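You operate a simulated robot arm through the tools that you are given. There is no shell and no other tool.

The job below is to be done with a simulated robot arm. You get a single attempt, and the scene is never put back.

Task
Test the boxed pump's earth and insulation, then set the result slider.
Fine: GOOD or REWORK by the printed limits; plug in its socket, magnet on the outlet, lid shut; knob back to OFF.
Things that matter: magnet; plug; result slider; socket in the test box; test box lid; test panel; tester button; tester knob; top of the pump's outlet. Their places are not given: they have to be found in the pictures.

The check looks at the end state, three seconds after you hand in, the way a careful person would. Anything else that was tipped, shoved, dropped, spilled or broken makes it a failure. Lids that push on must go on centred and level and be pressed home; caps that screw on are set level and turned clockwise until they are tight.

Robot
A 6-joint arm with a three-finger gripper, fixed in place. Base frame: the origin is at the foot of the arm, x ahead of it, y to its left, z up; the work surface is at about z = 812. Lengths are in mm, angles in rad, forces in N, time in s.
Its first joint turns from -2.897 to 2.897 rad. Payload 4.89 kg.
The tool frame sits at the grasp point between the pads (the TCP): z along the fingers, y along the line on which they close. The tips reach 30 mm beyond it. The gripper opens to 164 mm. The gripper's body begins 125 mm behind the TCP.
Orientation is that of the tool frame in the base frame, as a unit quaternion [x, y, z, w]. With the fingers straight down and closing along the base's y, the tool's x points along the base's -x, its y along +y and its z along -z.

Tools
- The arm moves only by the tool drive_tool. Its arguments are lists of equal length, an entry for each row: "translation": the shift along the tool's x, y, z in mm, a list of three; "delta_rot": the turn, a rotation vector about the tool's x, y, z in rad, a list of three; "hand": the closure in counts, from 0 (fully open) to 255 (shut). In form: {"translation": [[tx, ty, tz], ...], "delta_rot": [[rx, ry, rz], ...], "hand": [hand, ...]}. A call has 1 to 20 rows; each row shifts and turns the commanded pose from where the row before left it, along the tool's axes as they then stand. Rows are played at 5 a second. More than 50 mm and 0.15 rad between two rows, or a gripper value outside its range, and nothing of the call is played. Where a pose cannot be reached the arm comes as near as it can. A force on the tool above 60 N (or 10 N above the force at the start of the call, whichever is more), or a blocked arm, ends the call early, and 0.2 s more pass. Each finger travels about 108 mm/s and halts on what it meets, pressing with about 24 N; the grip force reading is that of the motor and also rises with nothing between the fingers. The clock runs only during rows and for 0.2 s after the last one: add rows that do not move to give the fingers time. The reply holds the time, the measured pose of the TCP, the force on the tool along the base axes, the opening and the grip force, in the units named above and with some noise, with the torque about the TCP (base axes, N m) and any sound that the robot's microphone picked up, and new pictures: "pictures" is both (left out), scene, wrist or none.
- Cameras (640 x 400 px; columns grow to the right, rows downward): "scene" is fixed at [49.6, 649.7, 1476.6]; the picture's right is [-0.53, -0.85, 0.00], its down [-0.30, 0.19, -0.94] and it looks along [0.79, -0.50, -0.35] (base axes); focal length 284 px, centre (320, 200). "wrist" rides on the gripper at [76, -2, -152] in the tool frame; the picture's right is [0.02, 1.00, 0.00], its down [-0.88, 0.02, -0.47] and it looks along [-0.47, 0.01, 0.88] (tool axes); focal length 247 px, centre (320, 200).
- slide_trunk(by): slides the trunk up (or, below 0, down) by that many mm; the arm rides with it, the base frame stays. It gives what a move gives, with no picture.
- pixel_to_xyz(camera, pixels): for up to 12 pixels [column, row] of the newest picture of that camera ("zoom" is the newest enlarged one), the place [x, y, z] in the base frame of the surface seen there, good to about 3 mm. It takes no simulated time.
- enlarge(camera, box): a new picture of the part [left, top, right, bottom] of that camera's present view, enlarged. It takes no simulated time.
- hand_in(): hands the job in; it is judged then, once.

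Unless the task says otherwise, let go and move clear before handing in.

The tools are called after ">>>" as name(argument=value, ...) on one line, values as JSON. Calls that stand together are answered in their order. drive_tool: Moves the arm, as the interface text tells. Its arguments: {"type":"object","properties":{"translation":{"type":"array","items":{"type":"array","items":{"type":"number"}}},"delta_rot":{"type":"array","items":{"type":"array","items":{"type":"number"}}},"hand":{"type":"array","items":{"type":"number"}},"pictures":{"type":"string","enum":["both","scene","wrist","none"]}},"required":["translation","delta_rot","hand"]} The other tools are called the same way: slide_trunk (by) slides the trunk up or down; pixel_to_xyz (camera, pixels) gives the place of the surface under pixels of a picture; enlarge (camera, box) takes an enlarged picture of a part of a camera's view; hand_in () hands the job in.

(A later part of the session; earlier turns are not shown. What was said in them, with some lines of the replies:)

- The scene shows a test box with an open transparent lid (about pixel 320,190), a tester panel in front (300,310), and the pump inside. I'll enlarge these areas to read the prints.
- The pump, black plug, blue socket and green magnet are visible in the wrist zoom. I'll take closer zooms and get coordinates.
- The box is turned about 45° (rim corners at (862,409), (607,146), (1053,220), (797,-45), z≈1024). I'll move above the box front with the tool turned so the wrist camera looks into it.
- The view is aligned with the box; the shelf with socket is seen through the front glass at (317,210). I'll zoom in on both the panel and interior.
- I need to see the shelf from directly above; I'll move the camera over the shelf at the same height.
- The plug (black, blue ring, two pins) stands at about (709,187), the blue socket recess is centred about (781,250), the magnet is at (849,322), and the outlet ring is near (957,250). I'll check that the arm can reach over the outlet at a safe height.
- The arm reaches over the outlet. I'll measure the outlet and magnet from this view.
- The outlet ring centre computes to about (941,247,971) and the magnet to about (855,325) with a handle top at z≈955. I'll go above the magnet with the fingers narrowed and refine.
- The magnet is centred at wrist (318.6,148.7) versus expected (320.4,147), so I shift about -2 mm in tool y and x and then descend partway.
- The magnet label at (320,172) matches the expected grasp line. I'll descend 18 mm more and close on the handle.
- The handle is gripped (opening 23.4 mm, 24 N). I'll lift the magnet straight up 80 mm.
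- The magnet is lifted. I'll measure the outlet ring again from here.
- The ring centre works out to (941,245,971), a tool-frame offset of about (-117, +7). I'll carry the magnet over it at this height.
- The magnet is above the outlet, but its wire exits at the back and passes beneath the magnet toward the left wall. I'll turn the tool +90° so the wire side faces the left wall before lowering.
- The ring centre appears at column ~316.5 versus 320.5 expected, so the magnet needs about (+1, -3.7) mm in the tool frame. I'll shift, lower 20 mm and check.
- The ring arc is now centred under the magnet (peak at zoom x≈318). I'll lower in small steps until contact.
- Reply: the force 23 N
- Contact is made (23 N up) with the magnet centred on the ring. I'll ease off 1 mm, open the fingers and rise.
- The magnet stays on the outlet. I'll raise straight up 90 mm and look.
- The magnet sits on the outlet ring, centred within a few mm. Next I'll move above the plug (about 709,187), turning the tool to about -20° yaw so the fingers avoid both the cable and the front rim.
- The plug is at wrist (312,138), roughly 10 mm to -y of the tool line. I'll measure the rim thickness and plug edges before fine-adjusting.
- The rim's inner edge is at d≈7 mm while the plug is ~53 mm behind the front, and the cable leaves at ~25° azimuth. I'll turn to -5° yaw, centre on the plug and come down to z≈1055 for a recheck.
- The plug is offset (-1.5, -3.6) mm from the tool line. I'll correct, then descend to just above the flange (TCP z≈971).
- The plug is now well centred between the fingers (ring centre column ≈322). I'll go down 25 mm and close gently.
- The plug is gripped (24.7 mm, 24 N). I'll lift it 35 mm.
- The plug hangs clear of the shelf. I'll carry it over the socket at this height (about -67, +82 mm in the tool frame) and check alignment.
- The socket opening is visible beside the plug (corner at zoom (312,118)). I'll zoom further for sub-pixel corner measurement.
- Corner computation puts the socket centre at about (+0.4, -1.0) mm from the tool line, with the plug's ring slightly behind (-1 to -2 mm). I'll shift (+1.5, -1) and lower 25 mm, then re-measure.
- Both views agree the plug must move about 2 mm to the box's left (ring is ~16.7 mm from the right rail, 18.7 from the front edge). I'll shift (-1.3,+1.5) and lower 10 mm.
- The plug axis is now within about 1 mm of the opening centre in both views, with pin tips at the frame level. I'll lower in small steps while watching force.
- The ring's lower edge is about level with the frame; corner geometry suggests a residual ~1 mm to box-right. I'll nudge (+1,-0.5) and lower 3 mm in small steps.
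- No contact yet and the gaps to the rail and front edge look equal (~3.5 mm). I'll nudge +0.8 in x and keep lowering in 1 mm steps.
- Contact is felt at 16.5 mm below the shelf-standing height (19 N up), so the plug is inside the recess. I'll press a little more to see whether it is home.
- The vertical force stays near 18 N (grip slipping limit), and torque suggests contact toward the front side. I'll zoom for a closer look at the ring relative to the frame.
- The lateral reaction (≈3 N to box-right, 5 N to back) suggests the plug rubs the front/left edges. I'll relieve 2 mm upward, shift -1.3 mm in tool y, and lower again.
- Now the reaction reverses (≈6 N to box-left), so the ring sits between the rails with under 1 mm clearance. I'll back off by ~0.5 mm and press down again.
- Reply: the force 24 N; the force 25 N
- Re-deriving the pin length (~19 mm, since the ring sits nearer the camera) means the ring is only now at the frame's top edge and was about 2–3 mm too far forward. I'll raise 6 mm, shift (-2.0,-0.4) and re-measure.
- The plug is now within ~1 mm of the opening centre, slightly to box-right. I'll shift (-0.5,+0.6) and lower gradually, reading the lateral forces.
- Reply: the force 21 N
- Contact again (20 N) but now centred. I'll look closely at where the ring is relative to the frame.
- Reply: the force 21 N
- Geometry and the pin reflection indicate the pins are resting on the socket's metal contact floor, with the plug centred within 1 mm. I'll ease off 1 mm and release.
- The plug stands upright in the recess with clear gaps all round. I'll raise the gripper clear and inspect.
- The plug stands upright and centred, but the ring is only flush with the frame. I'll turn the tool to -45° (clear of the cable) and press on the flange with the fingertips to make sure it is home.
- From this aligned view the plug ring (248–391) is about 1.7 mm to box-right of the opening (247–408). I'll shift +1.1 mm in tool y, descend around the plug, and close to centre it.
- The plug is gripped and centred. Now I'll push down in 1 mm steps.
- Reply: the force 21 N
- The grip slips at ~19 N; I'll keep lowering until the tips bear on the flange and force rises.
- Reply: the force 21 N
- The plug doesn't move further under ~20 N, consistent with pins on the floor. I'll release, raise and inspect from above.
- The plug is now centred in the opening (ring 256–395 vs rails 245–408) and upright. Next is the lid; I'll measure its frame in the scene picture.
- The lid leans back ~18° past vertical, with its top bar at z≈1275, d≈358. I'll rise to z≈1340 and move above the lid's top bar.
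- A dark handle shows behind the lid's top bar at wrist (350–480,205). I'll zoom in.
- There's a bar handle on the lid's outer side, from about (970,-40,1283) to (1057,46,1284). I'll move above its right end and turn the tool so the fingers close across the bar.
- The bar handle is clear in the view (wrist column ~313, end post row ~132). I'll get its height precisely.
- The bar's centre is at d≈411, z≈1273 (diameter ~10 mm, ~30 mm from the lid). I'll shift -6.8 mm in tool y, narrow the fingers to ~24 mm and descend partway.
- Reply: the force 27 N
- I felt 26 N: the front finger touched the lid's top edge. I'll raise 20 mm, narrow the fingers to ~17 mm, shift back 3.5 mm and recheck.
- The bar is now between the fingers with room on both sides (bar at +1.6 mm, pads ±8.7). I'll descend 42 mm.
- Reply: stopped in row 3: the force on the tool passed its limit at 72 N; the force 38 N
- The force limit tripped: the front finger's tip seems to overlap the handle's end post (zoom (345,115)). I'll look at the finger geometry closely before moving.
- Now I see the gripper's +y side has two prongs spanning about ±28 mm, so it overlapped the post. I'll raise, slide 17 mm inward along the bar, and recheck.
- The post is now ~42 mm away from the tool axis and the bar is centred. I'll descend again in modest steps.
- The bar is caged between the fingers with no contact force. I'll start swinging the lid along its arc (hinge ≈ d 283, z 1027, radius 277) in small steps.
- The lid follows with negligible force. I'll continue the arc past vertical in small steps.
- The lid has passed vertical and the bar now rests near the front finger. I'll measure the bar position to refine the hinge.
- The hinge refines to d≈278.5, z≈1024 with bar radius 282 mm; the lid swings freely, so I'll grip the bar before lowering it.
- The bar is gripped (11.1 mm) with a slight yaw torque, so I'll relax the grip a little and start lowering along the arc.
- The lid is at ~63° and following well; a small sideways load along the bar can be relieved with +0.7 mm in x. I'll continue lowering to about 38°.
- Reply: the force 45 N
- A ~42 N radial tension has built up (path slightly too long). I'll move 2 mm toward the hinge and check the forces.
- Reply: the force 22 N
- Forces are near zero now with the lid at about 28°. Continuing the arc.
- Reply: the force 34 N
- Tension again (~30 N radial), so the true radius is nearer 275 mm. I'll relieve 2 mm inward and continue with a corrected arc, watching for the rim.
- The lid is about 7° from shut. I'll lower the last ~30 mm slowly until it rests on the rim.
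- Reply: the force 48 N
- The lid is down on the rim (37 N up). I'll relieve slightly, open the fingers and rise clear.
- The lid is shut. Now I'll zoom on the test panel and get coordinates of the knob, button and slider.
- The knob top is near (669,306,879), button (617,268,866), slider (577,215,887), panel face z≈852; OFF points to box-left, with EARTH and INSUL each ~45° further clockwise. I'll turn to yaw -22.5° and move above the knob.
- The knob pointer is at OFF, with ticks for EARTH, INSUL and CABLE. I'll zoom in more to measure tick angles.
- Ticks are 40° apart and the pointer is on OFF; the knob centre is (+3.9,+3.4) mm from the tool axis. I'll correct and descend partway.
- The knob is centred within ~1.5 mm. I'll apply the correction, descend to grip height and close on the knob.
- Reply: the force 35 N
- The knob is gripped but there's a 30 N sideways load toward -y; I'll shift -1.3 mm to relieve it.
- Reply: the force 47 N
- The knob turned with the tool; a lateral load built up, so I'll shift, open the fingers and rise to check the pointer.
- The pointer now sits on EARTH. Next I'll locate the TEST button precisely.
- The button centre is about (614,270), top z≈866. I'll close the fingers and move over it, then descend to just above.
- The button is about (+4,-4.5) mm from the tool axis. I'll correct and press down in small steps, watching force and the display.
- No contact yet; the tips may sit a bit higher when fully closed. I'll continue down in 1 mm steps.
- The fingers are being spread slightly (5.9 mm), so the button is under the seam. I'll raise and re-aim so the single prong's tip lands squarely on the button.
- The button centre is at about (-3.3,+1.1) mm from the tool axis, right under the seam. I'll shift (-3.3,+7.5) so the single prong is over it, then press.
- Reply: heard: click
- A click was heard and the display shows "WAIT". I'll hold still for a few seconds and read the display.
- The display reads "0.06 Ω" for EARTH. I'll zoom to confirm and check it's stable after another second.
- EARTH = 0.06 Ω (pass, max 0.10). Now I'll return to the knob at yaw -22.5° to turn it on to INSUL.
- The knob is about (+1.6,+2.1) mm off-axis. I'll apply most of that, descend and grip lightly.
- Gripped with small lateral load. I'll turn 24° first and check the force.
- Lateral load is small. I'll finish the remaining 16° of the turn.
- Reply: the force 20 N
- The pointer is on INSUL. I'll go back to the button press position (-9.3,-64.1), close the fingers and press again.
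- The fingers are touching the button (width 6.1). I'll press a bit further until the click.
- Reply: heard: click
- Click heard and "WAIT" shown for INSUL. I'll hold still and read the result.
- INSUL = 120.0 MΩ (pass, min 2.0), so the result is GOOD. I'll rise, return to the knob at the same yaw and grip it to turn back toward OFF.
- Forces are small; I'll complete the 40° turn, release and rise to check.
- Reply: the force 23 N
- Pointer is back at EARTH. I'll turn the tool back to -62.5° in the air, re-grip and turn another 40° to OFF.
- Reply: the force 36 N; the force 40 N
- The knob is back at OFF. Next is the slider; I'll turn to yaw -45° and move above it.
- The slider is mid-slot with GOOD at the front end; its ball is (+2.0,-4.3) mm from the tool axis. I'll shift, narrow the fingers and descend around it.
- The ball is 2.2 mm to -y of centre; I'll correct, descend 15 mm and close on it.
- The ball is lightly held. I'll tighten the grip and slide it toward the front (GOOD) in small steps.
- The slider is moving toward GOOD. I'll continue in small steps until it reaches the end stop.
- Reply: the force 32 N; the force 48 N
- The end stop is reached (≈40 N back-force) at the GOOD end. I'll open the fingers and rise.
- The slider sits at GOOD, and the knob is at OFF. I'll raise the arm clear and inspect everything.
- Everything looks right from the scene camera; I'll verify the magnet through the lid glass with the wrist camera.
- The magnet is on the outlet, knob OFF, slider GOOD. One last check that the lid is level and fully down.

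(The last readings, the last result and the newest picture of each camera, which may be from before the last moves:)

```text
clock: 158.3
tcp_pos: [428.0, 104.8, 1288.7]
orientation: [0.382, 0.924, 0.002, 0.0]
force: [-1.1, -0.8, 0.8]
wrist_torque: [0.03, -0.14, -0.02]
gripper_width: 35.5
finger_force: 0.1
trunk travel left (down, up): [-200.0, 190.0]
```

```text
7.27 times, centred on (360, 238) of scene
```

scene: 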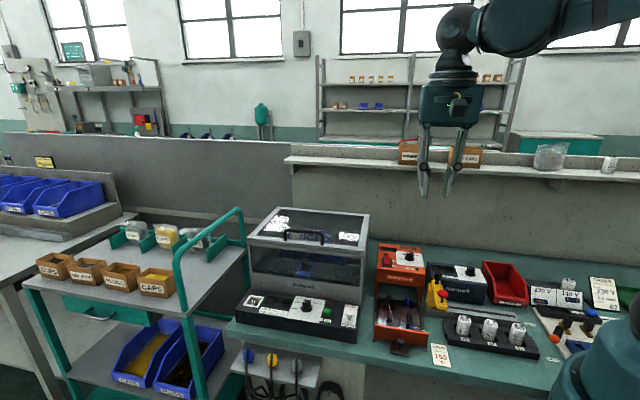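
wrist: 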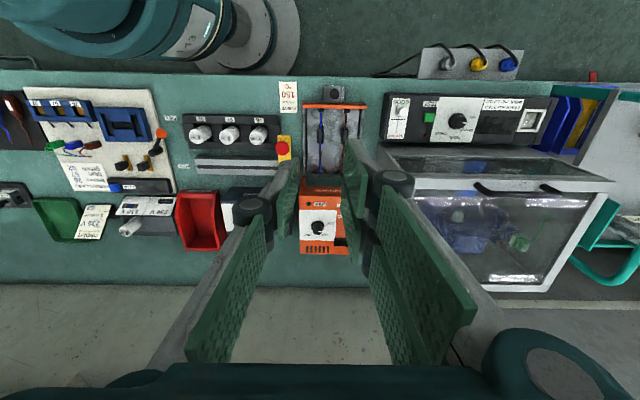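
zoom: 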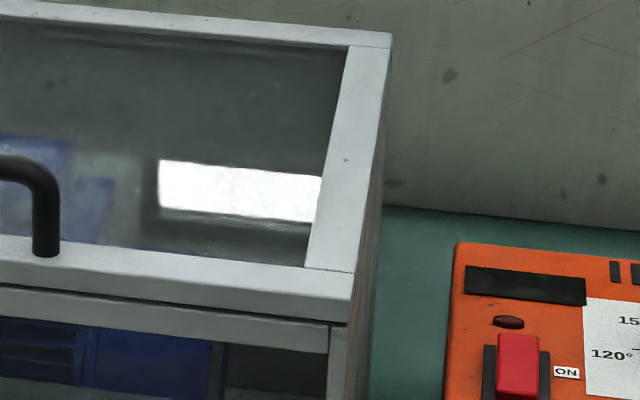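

The lid top is level, with z about 1037–1040 at both front and back, and it sits flush on the rim. The plug is in its socket, the magnet is on the outlet, the knob is at OFF and the slider is at GOOD. The tests read 0.06 Ω for earth and 120.0 MΩ for insulation, and the arm is clear, so I'm handing in.

>>> hand_in()

```text
The job is handed in.
```

The pump passed both tests, so I set the result slider to GOOD and handed the job in.

| Test | Reading | Printed limit | Result |
|---|---|---|---|
| Earth | 0.06 Ω | max 0.10 Ω | pass |
| Insulation | 120.0 MΩ | min 2.0 MΩ | pass |

How I left things, checked in the last pictures before handing in:
- **Plug:** upright and centred in its blue socket in the box. It would not go deeper under about 20 N, so I took it as fully home. The 0.06 Ω earth reading fits that.
- **Magnet:** sitting on top of the pump's outlet, about 4 mm off centre towards the box's left side.
- **Lid:** shut, level and down on the rim.
- **Knob:** back at OFF.
- **Arm:** fingers open and well clear.

While I was taking hold of the lid handle, the fingers hit its end post and the force limit stopped the arm at 72 N. I saw no damage, and the lid closed normally afterwards.
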